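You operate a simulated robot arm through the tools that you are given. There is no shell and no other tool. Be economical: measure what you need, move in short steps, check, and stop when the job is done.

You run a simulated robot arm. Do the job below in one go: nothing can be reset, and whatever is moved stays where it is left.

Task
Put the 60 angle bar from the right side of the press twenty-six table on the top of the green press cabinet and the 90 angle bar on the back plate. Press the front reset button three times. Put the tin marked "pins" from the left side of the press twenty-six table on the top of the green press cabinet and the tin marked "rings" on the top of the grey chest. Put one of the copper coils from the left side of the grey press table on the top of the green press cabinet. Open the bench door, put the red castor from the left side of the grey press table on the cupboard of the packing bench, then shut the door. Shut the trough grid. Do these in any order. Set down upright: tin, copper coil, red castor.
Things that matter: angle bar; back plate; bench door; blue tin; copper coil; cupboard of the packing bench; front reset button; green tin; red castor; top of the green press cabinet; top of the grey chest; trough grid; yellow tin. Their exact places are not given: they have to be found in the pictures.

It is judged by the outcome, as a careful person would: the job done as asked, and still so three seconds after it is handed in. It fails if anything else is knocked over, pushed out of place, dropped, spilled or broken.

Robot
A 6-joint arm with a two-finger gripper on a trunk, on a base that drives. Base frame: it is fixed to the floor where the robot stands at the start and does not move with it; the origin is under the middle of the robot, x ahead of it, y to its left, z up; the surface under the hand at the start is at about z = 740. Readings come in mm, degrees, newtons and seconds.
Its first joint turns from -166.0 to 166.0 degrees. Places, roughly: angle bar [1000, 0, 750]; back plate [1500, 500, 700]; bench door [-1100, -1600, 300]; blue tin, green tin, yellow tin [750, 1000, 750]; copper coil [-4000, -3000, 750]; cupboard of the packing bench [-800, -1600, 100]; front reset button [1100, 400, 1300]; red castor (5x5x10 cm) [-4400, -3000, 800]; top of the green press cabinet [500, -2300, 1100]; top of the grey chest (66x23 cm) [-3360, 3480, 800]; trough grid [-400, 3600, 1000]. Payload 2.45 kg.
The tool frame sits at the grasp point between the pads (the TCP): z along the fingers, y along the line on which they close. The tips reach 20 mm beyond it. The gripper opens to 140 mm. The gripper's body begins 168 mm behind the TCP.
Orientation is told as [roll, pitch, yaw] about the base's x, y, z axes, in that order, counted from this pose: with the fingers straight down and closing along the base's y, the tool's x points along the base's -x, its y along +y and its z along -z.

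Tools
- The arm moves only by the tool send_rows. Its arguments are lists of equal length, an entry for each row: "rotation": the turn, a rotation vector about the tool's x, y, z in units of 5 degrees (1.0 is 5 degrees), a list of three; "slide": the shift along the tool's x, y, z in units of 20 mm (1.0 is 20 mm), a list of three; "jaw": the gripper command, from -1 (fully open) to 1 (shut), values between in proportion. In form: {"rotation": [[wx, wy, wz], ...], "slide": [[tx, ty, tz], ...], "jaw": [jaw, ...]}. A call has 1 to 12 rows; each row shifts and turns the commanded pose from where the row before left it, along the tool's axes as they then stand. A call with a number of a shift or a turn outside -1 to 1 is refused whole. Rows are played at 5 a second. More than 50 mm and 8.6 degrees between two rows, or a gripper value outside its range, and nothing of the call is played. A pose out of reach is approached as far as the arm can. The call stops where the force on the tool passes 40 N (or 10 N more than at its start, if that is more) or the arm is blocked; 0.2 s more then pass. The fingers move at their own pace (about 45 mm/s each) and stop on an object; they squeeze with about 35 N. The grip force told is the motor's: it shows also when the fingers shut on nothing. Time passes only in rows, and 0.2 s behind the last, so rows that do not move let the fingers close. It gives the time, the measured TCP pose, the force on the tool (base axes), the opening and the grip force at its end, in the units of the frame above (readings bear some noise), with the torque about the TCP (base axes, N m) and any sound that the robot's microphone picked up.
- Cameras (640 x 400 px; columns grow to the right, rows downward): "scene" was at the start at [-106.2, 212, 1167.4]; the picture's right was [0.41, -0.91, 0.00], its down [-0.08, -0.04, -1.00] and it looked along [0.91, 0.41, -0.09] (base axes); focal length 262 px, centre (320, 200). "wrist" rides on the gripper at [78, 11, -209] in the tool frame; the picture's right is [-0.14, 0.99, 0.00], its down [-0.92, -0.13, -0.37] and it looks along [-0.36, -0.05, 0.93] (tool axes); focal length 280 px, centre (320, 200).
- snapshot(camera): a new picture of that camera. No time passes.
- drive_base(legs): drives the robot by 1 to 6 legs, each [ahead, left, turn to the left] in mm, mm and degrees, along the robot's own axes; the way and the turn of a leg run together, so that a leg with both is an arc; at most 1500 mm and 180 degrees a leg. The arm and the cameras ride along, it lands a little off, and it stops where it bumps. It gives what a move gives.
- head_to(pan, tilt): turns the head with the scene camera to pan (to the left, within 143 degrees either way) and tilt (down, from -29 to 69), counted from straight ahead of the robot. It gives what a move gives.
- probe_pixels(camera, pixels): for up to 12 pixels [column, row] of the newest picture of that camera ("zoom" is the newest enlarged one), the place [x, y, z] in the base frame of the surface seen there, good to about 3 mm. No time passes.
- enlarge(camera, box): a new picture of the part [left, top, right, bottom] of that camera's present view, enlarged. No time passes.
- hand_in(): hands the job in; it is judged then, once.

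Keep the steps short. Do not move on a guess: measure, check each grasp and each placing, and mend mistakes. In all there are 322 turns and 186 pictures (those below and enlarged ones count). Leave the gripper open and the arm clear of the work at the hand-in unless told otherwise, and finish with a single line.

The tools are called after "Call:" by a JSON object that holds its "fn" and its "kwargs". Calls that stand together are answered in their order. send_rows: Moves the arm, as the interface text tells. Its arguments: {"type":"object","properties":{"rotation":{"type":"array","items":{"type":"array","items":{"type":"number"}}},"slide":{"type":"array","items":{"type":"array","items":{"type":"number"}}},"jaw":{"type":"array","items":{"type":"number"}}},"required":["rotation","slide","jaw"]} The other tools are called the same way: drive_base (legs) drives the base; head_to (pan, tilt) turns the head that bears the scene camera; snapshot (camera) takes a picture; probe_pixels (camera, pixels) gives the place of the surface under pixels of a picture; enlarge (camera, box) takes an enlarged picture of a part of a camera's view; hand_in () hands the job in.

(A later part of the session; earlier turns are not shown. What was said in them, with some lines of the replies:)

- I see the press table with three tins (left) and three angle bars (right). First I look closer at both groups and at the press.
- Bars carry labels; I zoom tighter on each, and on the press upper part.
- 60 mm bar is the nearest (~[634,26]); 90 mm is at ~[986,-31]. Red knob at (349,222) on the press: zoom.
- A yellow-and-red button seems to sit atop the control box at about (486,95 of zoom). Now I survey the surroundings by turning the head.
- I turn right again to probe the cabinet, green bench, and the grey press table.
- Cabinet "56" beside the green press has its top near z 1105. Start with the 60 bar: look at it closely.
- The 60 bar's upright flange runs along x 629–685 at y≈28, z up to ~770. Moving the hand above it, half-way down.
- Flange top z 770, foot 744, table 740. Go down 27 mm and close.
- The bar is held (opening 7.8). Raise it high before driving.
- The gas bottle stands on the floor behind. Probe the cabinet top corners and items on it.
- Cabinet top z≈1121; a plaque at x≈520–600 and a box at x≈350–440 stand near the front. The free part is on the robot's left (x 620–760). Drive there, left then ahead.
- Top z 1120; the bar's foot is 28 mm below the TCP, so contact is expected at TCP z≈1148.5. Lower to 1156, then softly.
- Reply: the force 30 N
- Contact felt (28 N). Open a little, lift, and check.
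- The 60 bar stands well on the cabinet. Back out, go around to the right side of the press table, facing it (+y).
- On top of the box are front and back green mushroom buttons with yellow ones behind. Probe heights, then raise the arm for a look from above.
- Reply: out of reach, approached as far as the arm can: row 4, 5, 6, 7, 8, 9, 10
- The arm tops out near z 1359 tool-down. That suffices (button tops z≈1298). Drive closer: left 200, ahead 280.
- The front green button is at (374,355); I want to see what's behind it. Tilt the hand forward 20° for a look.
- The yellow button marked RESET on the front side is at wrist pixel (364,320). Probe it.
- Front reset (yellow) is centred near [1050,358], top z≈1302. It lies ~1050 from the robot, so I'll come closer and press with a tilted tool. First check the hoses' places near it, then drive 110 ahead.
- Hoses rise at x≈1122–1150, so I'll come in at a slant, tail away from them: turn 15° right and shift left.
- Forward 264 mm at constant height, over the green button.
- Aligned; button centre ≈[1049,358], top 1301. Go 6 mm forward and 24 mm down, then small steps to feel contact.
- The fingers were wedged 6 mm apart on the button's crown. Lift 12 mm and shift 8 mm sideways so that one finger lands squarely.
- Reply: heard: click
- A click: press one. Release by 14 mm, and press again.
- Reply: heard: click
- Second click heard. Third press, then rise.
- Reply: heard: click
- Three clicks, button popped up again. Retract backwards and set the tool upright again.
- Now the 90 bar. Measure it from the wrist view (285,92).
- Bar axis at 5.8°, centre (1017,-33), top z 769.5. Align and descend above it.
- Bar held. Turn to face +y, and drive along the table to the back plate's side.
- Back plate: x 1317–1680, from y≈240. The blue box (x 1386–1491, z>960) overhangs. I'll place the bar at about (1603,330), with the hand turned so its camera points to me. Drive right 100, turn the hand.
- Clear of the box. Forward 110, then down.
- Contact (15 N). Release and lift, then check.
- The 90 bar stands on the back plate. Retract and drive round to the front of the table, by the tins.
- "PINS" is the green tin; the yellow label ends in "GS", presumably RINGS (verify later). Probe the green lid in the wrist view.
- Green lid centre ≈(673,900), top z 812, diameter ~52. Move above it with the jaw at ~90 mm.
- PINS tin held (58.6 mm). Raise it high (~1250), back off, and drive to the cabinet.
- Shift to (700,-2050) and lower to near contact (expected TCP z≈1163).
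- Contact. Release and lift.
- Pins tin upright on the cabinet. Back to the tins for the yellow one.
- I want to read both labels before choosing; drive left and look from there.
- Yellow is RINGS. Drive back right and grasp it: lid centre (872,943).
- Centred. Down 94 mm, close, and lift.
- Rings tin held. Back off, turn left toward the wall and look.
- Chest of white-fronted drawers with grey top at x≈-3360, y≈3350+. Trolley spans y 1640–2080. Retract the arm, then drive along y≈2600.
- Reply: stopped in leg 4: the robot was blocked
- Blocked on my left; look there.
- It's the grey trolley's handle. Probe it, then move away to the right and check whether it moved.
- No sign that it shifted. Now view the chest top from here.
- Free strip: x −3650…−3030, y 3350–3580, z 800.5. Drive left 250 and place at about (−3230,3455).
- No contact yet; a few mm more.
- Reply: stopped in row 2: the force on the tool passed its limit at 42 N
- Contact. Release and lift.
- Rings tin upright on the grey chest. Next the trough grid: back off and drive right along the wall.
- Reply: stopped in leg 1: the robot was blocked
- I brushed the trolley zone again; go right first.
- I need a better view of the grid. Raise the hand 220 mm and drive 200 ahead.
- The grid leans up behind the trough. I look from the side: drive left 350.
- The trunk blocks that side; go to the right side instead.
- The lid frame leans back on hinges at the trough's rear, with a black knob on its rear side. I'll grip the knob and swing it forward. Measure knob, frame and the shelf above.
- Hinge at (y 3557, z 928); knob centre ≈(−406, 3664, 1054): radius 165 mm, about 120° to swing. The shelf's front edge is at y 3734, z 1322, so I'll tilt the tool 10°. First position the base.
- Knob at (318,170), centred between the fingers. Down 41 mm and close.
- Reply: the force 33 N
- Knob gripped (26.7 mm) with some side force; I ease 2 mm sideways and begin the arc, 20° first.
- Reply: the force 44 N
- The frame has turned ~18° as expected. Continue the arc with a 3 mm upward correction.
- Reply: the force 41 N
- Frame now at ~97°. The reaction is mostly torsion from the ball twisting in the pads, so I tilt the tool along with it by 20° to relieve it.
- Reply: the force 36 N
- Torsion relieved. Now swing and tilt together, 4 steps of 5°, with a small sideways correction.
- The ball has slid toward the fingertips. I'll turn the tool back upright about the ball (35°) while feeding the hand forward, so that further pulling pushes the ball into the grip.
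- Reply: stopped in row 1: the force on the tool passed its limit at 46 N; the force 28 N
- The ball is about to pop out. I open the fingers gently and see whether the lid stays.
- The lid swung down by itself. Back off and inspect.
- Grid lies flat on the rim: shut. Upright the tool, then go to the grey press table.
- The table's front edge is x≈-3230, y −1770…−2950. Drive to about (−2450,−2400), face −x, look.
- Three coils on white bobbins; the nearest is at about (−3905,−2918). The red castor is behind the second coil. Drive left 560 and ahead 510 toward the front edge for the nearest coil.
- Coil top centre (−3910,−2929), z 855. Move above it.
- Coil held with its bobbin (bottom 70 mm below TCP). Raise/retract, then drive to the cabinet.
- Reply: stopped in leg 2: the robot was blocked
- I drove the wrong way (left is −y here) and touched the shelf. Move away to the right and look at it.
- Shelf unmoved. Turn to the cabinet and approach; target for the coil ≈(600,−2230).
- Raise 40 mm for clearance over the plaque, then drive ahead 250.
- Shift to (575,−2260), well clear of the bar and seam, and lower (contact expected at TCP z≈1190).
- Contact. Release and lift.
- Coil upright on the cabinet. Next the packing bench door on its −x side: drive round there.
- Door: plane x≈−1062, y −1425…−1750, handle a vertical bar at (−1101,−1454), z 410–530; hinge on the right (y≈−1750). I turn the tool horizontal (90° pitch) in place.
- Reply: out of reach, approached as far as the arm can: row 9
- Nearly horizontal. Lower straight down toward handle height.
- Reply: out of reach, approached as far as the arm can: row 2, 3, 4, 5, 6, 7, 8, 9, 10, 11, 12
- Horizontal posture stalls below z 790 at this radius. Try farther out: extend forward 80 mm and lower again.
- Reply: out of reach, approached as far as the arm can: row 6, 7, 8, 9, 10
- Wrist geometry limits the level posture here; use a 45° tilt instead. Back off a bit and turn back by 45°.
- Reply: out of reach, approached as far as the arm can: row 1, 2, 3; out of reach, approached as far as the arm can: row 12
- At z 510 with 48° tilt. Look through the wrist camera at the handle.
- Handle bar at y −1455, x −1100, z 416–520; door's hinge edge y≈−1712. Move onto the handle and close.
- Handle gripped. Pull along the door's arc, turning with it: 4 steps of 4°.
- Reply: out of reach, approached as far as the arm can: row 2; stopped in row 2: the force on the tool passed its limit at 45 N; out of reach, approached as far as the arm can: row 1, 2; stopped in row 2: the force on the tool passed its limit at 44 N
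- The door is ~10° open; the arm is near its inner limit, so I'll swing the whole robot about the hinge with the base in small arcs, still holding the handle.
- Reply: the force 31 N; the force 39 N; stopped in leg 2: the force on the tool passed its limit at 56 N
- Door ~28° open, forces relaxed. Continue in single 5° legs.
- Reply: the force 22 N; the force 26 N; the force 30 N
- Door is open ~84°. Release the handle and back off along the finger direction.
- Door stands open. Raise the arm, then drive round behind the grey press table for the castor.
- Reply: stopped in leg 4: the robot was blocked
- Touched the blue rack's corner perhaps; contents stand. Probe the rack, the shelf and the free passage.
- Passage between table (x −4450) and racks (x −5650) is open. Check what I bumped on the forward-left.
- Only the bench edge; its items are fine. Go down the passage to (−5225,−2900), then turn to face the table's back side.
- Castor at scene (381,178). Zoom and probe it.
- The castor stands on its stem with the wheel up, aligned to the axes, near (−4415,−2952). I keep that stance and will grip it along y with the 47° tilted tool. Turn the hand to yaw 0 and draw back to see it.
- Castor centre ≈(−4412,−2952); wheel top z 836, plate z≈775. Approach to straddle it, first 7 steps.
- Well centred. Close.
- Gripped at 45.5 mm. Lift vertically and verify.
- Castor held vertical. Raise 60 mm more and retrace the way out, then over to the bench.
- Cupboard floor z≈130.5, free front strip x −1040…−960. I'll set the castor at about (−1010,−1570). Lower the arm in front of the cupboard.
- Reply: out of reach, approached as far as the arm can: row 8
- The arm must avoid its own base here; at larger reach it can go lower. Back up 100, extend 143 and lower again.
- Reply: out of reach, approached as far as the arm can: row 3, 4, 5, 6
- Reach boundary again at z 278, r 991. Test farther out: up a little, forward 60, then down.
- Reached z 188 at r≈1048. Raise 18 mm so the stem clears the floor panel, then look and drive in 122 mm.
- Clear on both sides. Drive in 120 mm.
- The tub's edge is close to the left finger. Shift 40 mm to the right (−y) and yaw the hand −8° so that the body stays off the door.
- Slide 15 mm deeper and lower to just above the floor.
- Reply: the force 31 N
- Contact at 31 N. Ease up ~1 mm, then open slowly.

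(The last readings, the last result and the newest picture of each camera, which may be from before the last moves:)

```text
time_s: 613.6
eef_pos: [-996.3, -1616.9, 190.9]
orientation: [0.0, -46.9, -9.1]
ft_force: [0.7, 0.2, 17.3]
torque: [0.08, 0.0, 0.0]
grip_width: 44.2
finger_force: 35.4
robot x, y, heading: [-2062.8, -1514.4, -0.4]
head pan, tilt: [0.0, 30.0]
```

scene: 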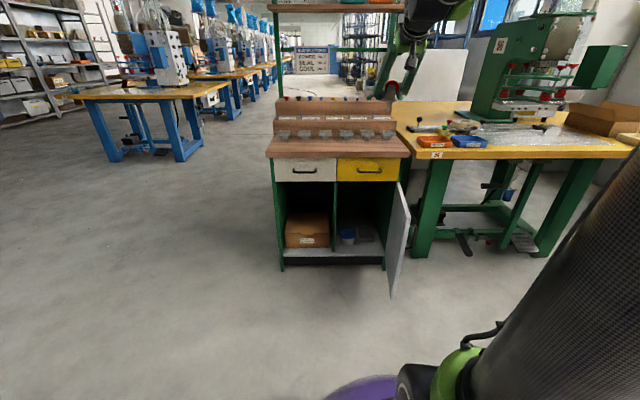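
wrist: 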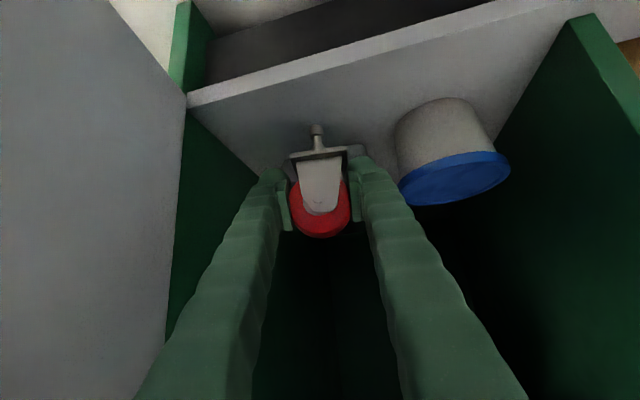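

Call:
{"fn": "send_rows", "kwargs": {"rotation": [[0, 0, 0], [0, 0, 0]], "slide": [[-0.037, 0, -0.034], [0, 0, 0]], "jaw": [1, 1]}}

Call:
{"fn": "send_rows", "kwargs": {"rotation": [[0, 0, 0], [0, 0, 0], [0, 0, 0], [0, 0, 0], [0, 0, 0], [0, 0, 0]], "slide": [[0, 0, 0], [0, 0, 0], [0, 0, 0], [0, 0, 0], [0, 0, 0], [0, 0, 0]], "jaw": [0.36, 0.33, 0.3, 0.26, 0.2, 0.1]}}

Call:
{"fn": "snapshot", "kwargs": {"camera": "wrist"}}

```text
time_s: 614.2
eef_pos: [-996.2, -1617.3, 191.6]
orientation: [0.1, -46.9, -9.1]
ft_force: [-0.4, 0.0, -1.8]
torque: [0.03, 0.02, -0.01]
grip_width: 44.5
finger_force: 35.0
robot x, y, heading: [-2060.1, -1515.7, -0.4]
head pan, tilt: [0.0, 30.0]
```

```text
time_s: 615.6
eef_pos: [-995.7, -1617.6, 191.1]
orientation: [0.0, -47.0, -9.1]
ft_force: [-0.7, 0.4, 0.1]
torque: [-0.02, 0.0, -0.02]
grip_width: 63.1
finger_force: 0.1
robot x, y, heading: [-2060.1, -1511.8, -0.4]
head pan, tilt: [0.0, 30.0]
```

```text
43 pictures are left
```

wrist: 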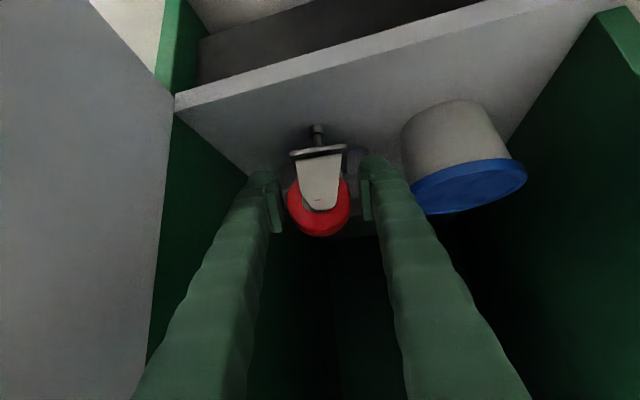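

Castor stands by itself. Open slightly more and withdraw along the fingers.

Call:
{"fn": "send_rows", "kwargs": {"rotation": [[0, 0, 0], [0, 0, 0], [0, 0, 0], [0, 0, 0]], "slide": [[0, 0, 0], [0, 0, 0], [0, 0, -1], [0, 0, -1]], "jaw": [-0.1, -0.1, -0.1, -0.1]}}

Call:
{"fn": "drive_base", "kwargs": {"legs": [[-119, 18, 0]]}}

Call:
{"fn": "snapshot", "kwargs": {"camera": "wrist"}}

```text
time_s: 616.6
eef_pos: [-1025.8, -1613.1, 220.3]
orientation: [0.1, -46.9, -9.1]
ft_force: [-0.5, 0.1, 0.5]
torque: [0.03, -0.01, 0.03]
grip_width: 77.0
finger_force: 0.0
robot x, y, heading: [-2060.3, -1516.1, -0.5]
head pan, tilt: [0.0, 30.0]
```

```text
time_s: 617.8
eef_pos: [-1142.1, -1595.9, 218.5]
orientation: [0.1, -46.9, -9.2]
ft_force: [0.3, -0.1, 0.3]
torque: [0.03, 0.01, 0.0]
grip_width: 77.0
finger_force: 0.1
robot x, y, heading: [-2179.9, -1494.7, -0.6]
head pan, tilt: [0.0, 30.0]
```

```text
42 pictures are left
```

wrist: 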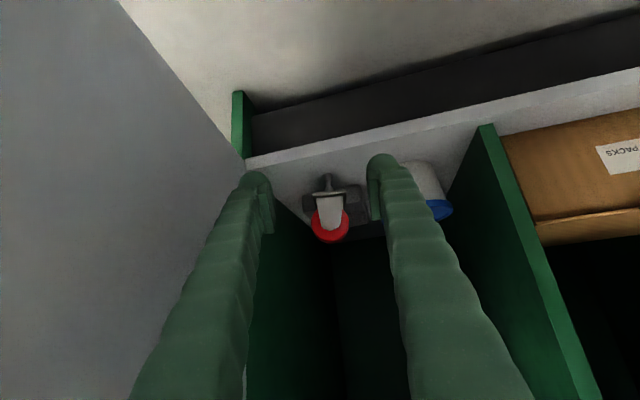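

Castor upright in the cupboard. Back out, raise to z≈490, close the fingers, and go to the door's outer side.

Call:
{"fn": "drive_base", "kwargs": {"legs": [[-320, 0, 0]]}}

Call:
{"fn": "send_rows", "kwargs": {"rotation": [[0, 0, 0], [0, 0, 0], [0, 0, 0], [0, 0, 0], [0, 0, 0], [0, 0, 0], [0, 0, 0], [0, 0, 0], [0, 0, 0], [0, 0, 0]], "slide": [[-1, 0, -0.926], [-1, 0, -0.926], [-1, 0, -0.926], [-1, 0, -0.926], [-1, 0, -0.926], [-1, 0, -0.926], [-1, 0, -0.926], [-1, 0, -0.926], [-1, 0, -0.926], [-1, 0, -0.926]], "jaw": [1, 1, 1, 1, 1, 1, 1, 1, 1, 1]}}

Call:
{"fn": "drive_base", "kwargs": {"legs": [[0, -260, 0]]}}

Call:
{"fn": "snapshot", "kwargs": {"camera": "scene"}}

```text
time_s: 619.9
eef_pos: [-1463.0, -1594.1, 218.7]
orientation: [0.1, -46.9, -9.2]
ft_force: [0.0, 0.7, 0.3]
torque: [-0.01, 0.01, 0.0]
grip_width: 77.1
finger_force: 0.0
robot x, y, heading: [-2503.8, -1492.1, -0.7]
head pan, tilt: [0.0, 30.0]
```

```text
time_s: 622.1
eef_pos: [-1462.2, -1594.4, 492.5]
orientation: [0.1, -46.9, -9.2]
ft_force: [0.7, 0.4, 1.1]
torque: [-0.01, 0.02, 0.01]
grip_width: 0.0
finger_force: 29.7
robot x, y, heading: [-2501.6, -1491.5, -0.6]
head pan, tilt: [0.0, 30.0]
```

```text
time_s: 624.0
eef_pos: [-1464.9, -1859.2, 491.9]
orientation: [0.1, -46.9, -9.6]
ft_force: [0.8, 0.2, -0.4]
torque: [-0.02, 0.01, 0.03]
grip_width: 0.0
finger_force: 29.6
robot x, y, heading: [-2507.5, -1748.5, -0.8]
head pan, tilt: [0.0, 30.0]
```

```text
41 pictures are left
```

scene: 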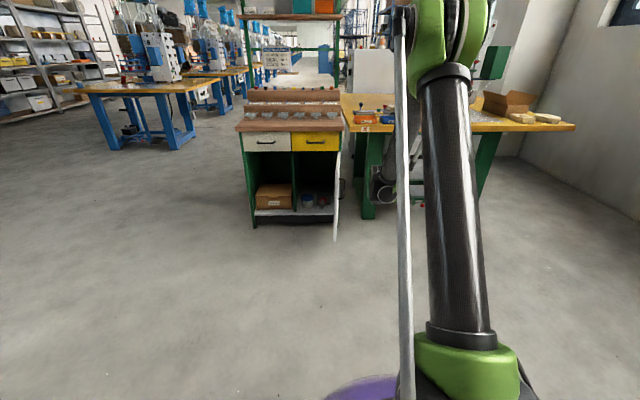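

Go ahead 213 and then left to touch the door's outer face.

Call:
{"fn": "drive_base", "kwargs": {"legs": [[213, 0, 0], [0, 100, 0]]}}

Call:
{"fn": "snapshot", "kwargs": {"camera": "wrist"}}

```text
time_s: 626.4
eef_pos: [-1254.6, -1759.6, 491.3]
orientation: [0.1, -46.9, -9.6]
ft_force: [0.4, -0.3, -0.3]
torque: [0.0, 0.01, 0.02]
grip_width: 0.3
finger_force: 29.4
robot x, y, heading: [-2293.7, -1648.3, -1.1]
head pan, tilt: [0.0, 30.0]
```

```text
40 pictures are left
```

wrist: 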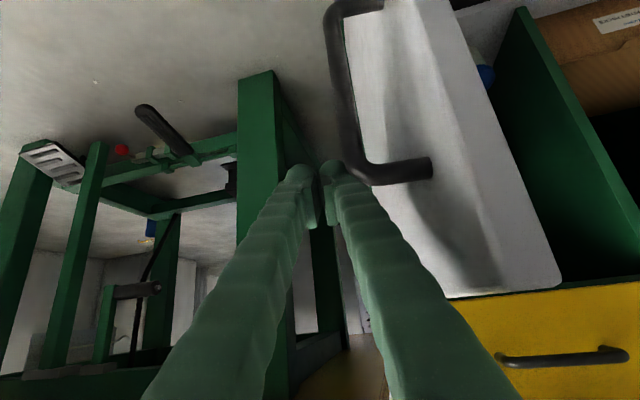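

The finger is near the handle's top; raise 25 mm to clear it, then push left along the arc.

Call:
{"fn": "send_rows", "kwargs": {"rotation": [[0, 0, 0], [0, 0, 0]], "slide": [[-0.9, 0, -0.85], [0, 0, 0]], "jaw": [1, 1]}}

Call:
{"fn": "drive_base", "kwargs": {"legs": [[5, 50, 0], [5, 45, 0]]}}

Call:
{"fn": "snapshot", "kwargs": {"camera": "wrist"}}

```text
time_s: 627.0
eef_pos: [-1255.0, -1760.5, 517.4]
orientation: [0.1, -46.9, -9.6]
ft_force: [0.3, 0.0, 0.0]
torque: [-0.01, 0.0, -0.04]
grip_width: 0.0
finger_force: 29.6
robot x, y, heading: [-2292.5, -1646.3, -0.9]
head pan, tilt: [0.0, 30.0]
```

```text
time_s: 628.4
eef_pos: [-1242.7, -1664.4, 516.5]
orientation: [0.1, -46.9, -9.6]
ft_force: [0.1, -0.4, -0.6]
torque: [-0.01, 0.01, -0.01]
grip_width: 0.1
finger_force: 29.4
robot x, y, heading: [-2281.7, -1554.1, -0.8]
head pan, tilt: [0.0, 30.0]
```

```text
39 pictures are left
```

wrist: 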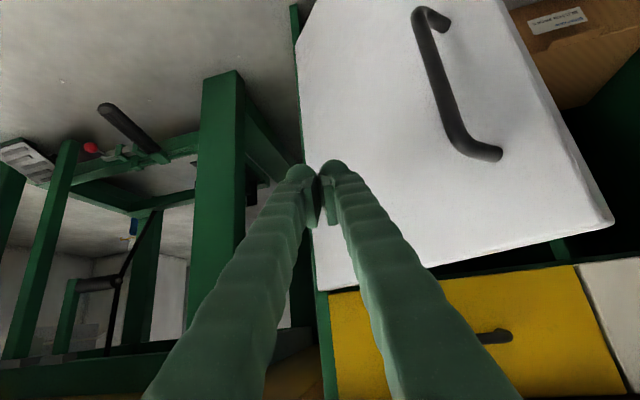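

The door moves easily and has swung partway shut. Continue the arc.

Call:
{"fn": "drive_base", "kwargs": {"legs": [[26, 55, 0], [40, 45, 0]]}}

Call:
{"fn": "snapshot", "kwargs": {"camera": "wrist"}}

```text
time_s: 630.0
eef_pos: [-1175.1, -1564.0, 518.1]
orientation: [0.1, -46.9, -9.4]
ft_force: [-0.1, 0.2, -0.1]
torque: [0.01, -0.02, -0.01]
grip_width: 0.2
finger_force: 29.5
robot x, y, heading: [-2217.1, -1455.1, -1.0]
head pan, tilt: [0.0, 30.0]
```

```text
38 pictures are left
```

wrist: 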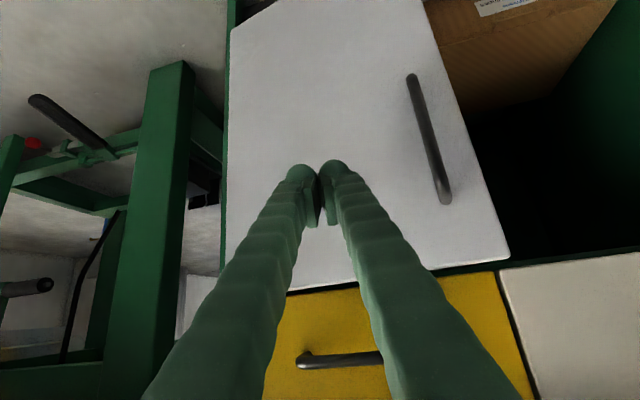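

Call:
{"fn": "drive_base", "kwargs": {"legs": [[42, 20, 0], [38, 5, 0]]}}

Call:
{"fn": "snapshot", "kwargs": {"camera": "wrist"}}

```text
time_s: 631.4
eef_pos: [-1094.5, -1538.9, 517.3]
orientation: [0.1, -46.8, -9.5]
ft_force: [0.6, -0.5, -0.5]
torque: [-0.01, -0.03, 0.02]
grip_width: 0.0
finger_force: 29.4
robot x, y, heading: [-2133.0, -1433.5, -0.9]
head pan, tilt: [0.0, 30.0]
```

```text
37 pictures are left
```

wrist: 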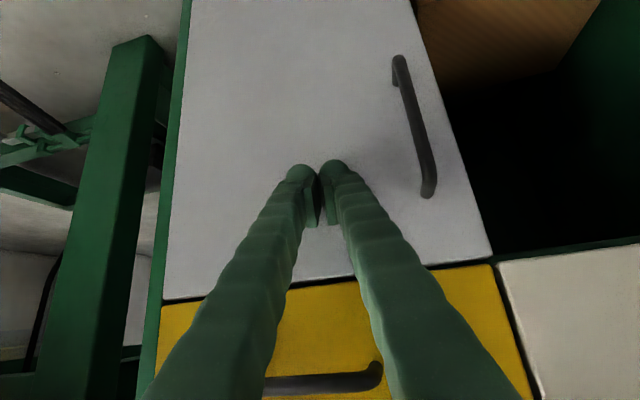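

Call:
{"fn": "probe_pixels", "kwargs": {"camera": "wrist", "pixels": [[200, 250], [440, 220], [470, 240], [330, 120], [480, 252], [215, 60]]}}

Call:
{"fn": "send_rows", "kwargs": {"rotation": [[0, 0, 0], [0, 0, 0], [0, 0, 0]], "slide": [[-0.17, 0, 0.183], [-0.1, 0, 0.11], [-0.07, 0, 0.073]], "jaw": [1, 1, 1]}}

```text
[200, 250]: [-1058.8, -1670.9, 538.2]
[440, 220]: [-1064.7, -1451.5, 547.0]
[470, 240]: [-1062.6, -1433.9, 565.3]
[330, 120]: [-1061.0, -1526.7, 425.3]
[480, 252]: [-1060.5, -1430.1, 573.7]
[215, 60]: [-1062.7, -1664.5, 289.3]
```

```text
time_s: 632.3
eef_pos: [-1087.4, -1539.8, 516.3]
orientation: [0.0, -46.8, -9.6]
ft_force: [-9.8, 0.3, 2.5]
torque: [0.06, -0.07, 0.08]
grip_width: 0.1
finger_force: 29.0
robot x, y, heading: [-2135.7, -1431.7, -0.6]
head pan, tilt: [0.0, 30.0]
stopped in row 3: the force on the tool passed its limit at 42 N (the readings are from after the stop); the commanded pose is now the measured one
```

The door plane reads x≈−1062 throughout and resists: shut. Back off, open the gripper, raise, and check.

Call:
{"fn": "drive_base", "kwargs": {"legs": [[-450, 0, 0]]}}

Call:
{"fn": "send_rows", "kwargs": {"rotation": [[0, 0, 0], [0, 0, 0], [0, 0, 0], [0, 0, 0], [0, 0, 0], [0, 0, 0], [0, 0, 0], [0, 0, 0], [0, 0, 0], [0, 0, 0], [0, 0, 0], [0, 0, 0]], "slide": [[-1, 0, -0.926], [-1, 0, -0.926], [-1, 0, -0.926], [-1, 0, -0.926], [-1, 0, -0.926], [-1, 0, -0.926], [-1, 0, -0.926], [-1, 0, -0.926], [-1, 0, -0.926], [-1, 0, -0.926], [-1, 0, -0.926], [-1, 0, -0.926]], "jaw": [-1, -1, -1, -1, -1, -1, -1, -1, -1, -1, -1, -1]}}

Call:
{"fn": "snapshot", "kwargs": {"camera": "scene"}}

```text
time_s: 635.0
eef_pos: [-1544.3, -1533.9, 516.0]
orientation: [0.1, -46.9, -9.5]
ft_force: [-0.2, 1.0, 0.1]
torque: [0.01, 0.01, 0.01]
grip_width: 0.1
finger_force: 29.1
robot x, y, heading: [-2589.6, -1423.5, -0.8]
head pan, tilt: [0.0, 30.0]
```

```text
time_s: 637.6
eef_pos: [-1541.9, -1535.6, 842.6]
orientation: [0.1, -46.8, -9.4]
ft_force: [0.3, -0.4, 0.0]
torque: [0.0, 0.04, 0.02]
grip_width: 140.2
finger_force: 0.0
robot x, y, heading: [-2590.5, -1423.1, -0.8]
head pan, tilt: [0.0, 30.0]
```

```text
36 pictures are left
```

scene: 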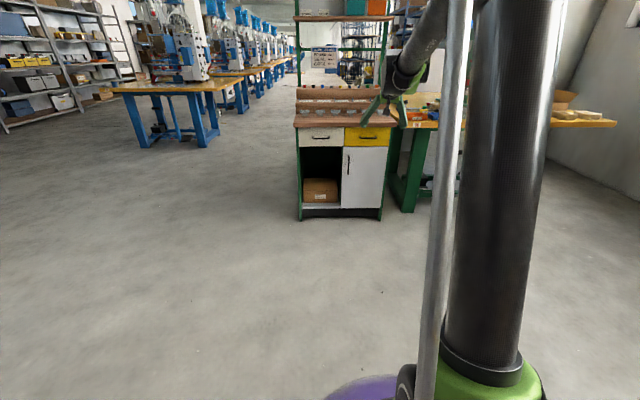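

The door is shut, the arm is clear and the gripper is open. Handing in.

Call:
{"fn": "hand_in", "kwargs": {}}

```text
The job is handed in.
```

I did every item and handed the job in, but the red castor is standing on its stem, wheel up. That is how I found it, and I took it as upright. I saw it standing in the cupboard but couldn't see it again once the door was shut. On the way I bumped the grey trolley, a shelf and a bench edge. Nothing on the shelf or bench had fallen, but I couldn't fully confirm that the trolley stayed where it was. The trough grid fell the last part of the way shut when I let go, and it now lies flat on the rim.
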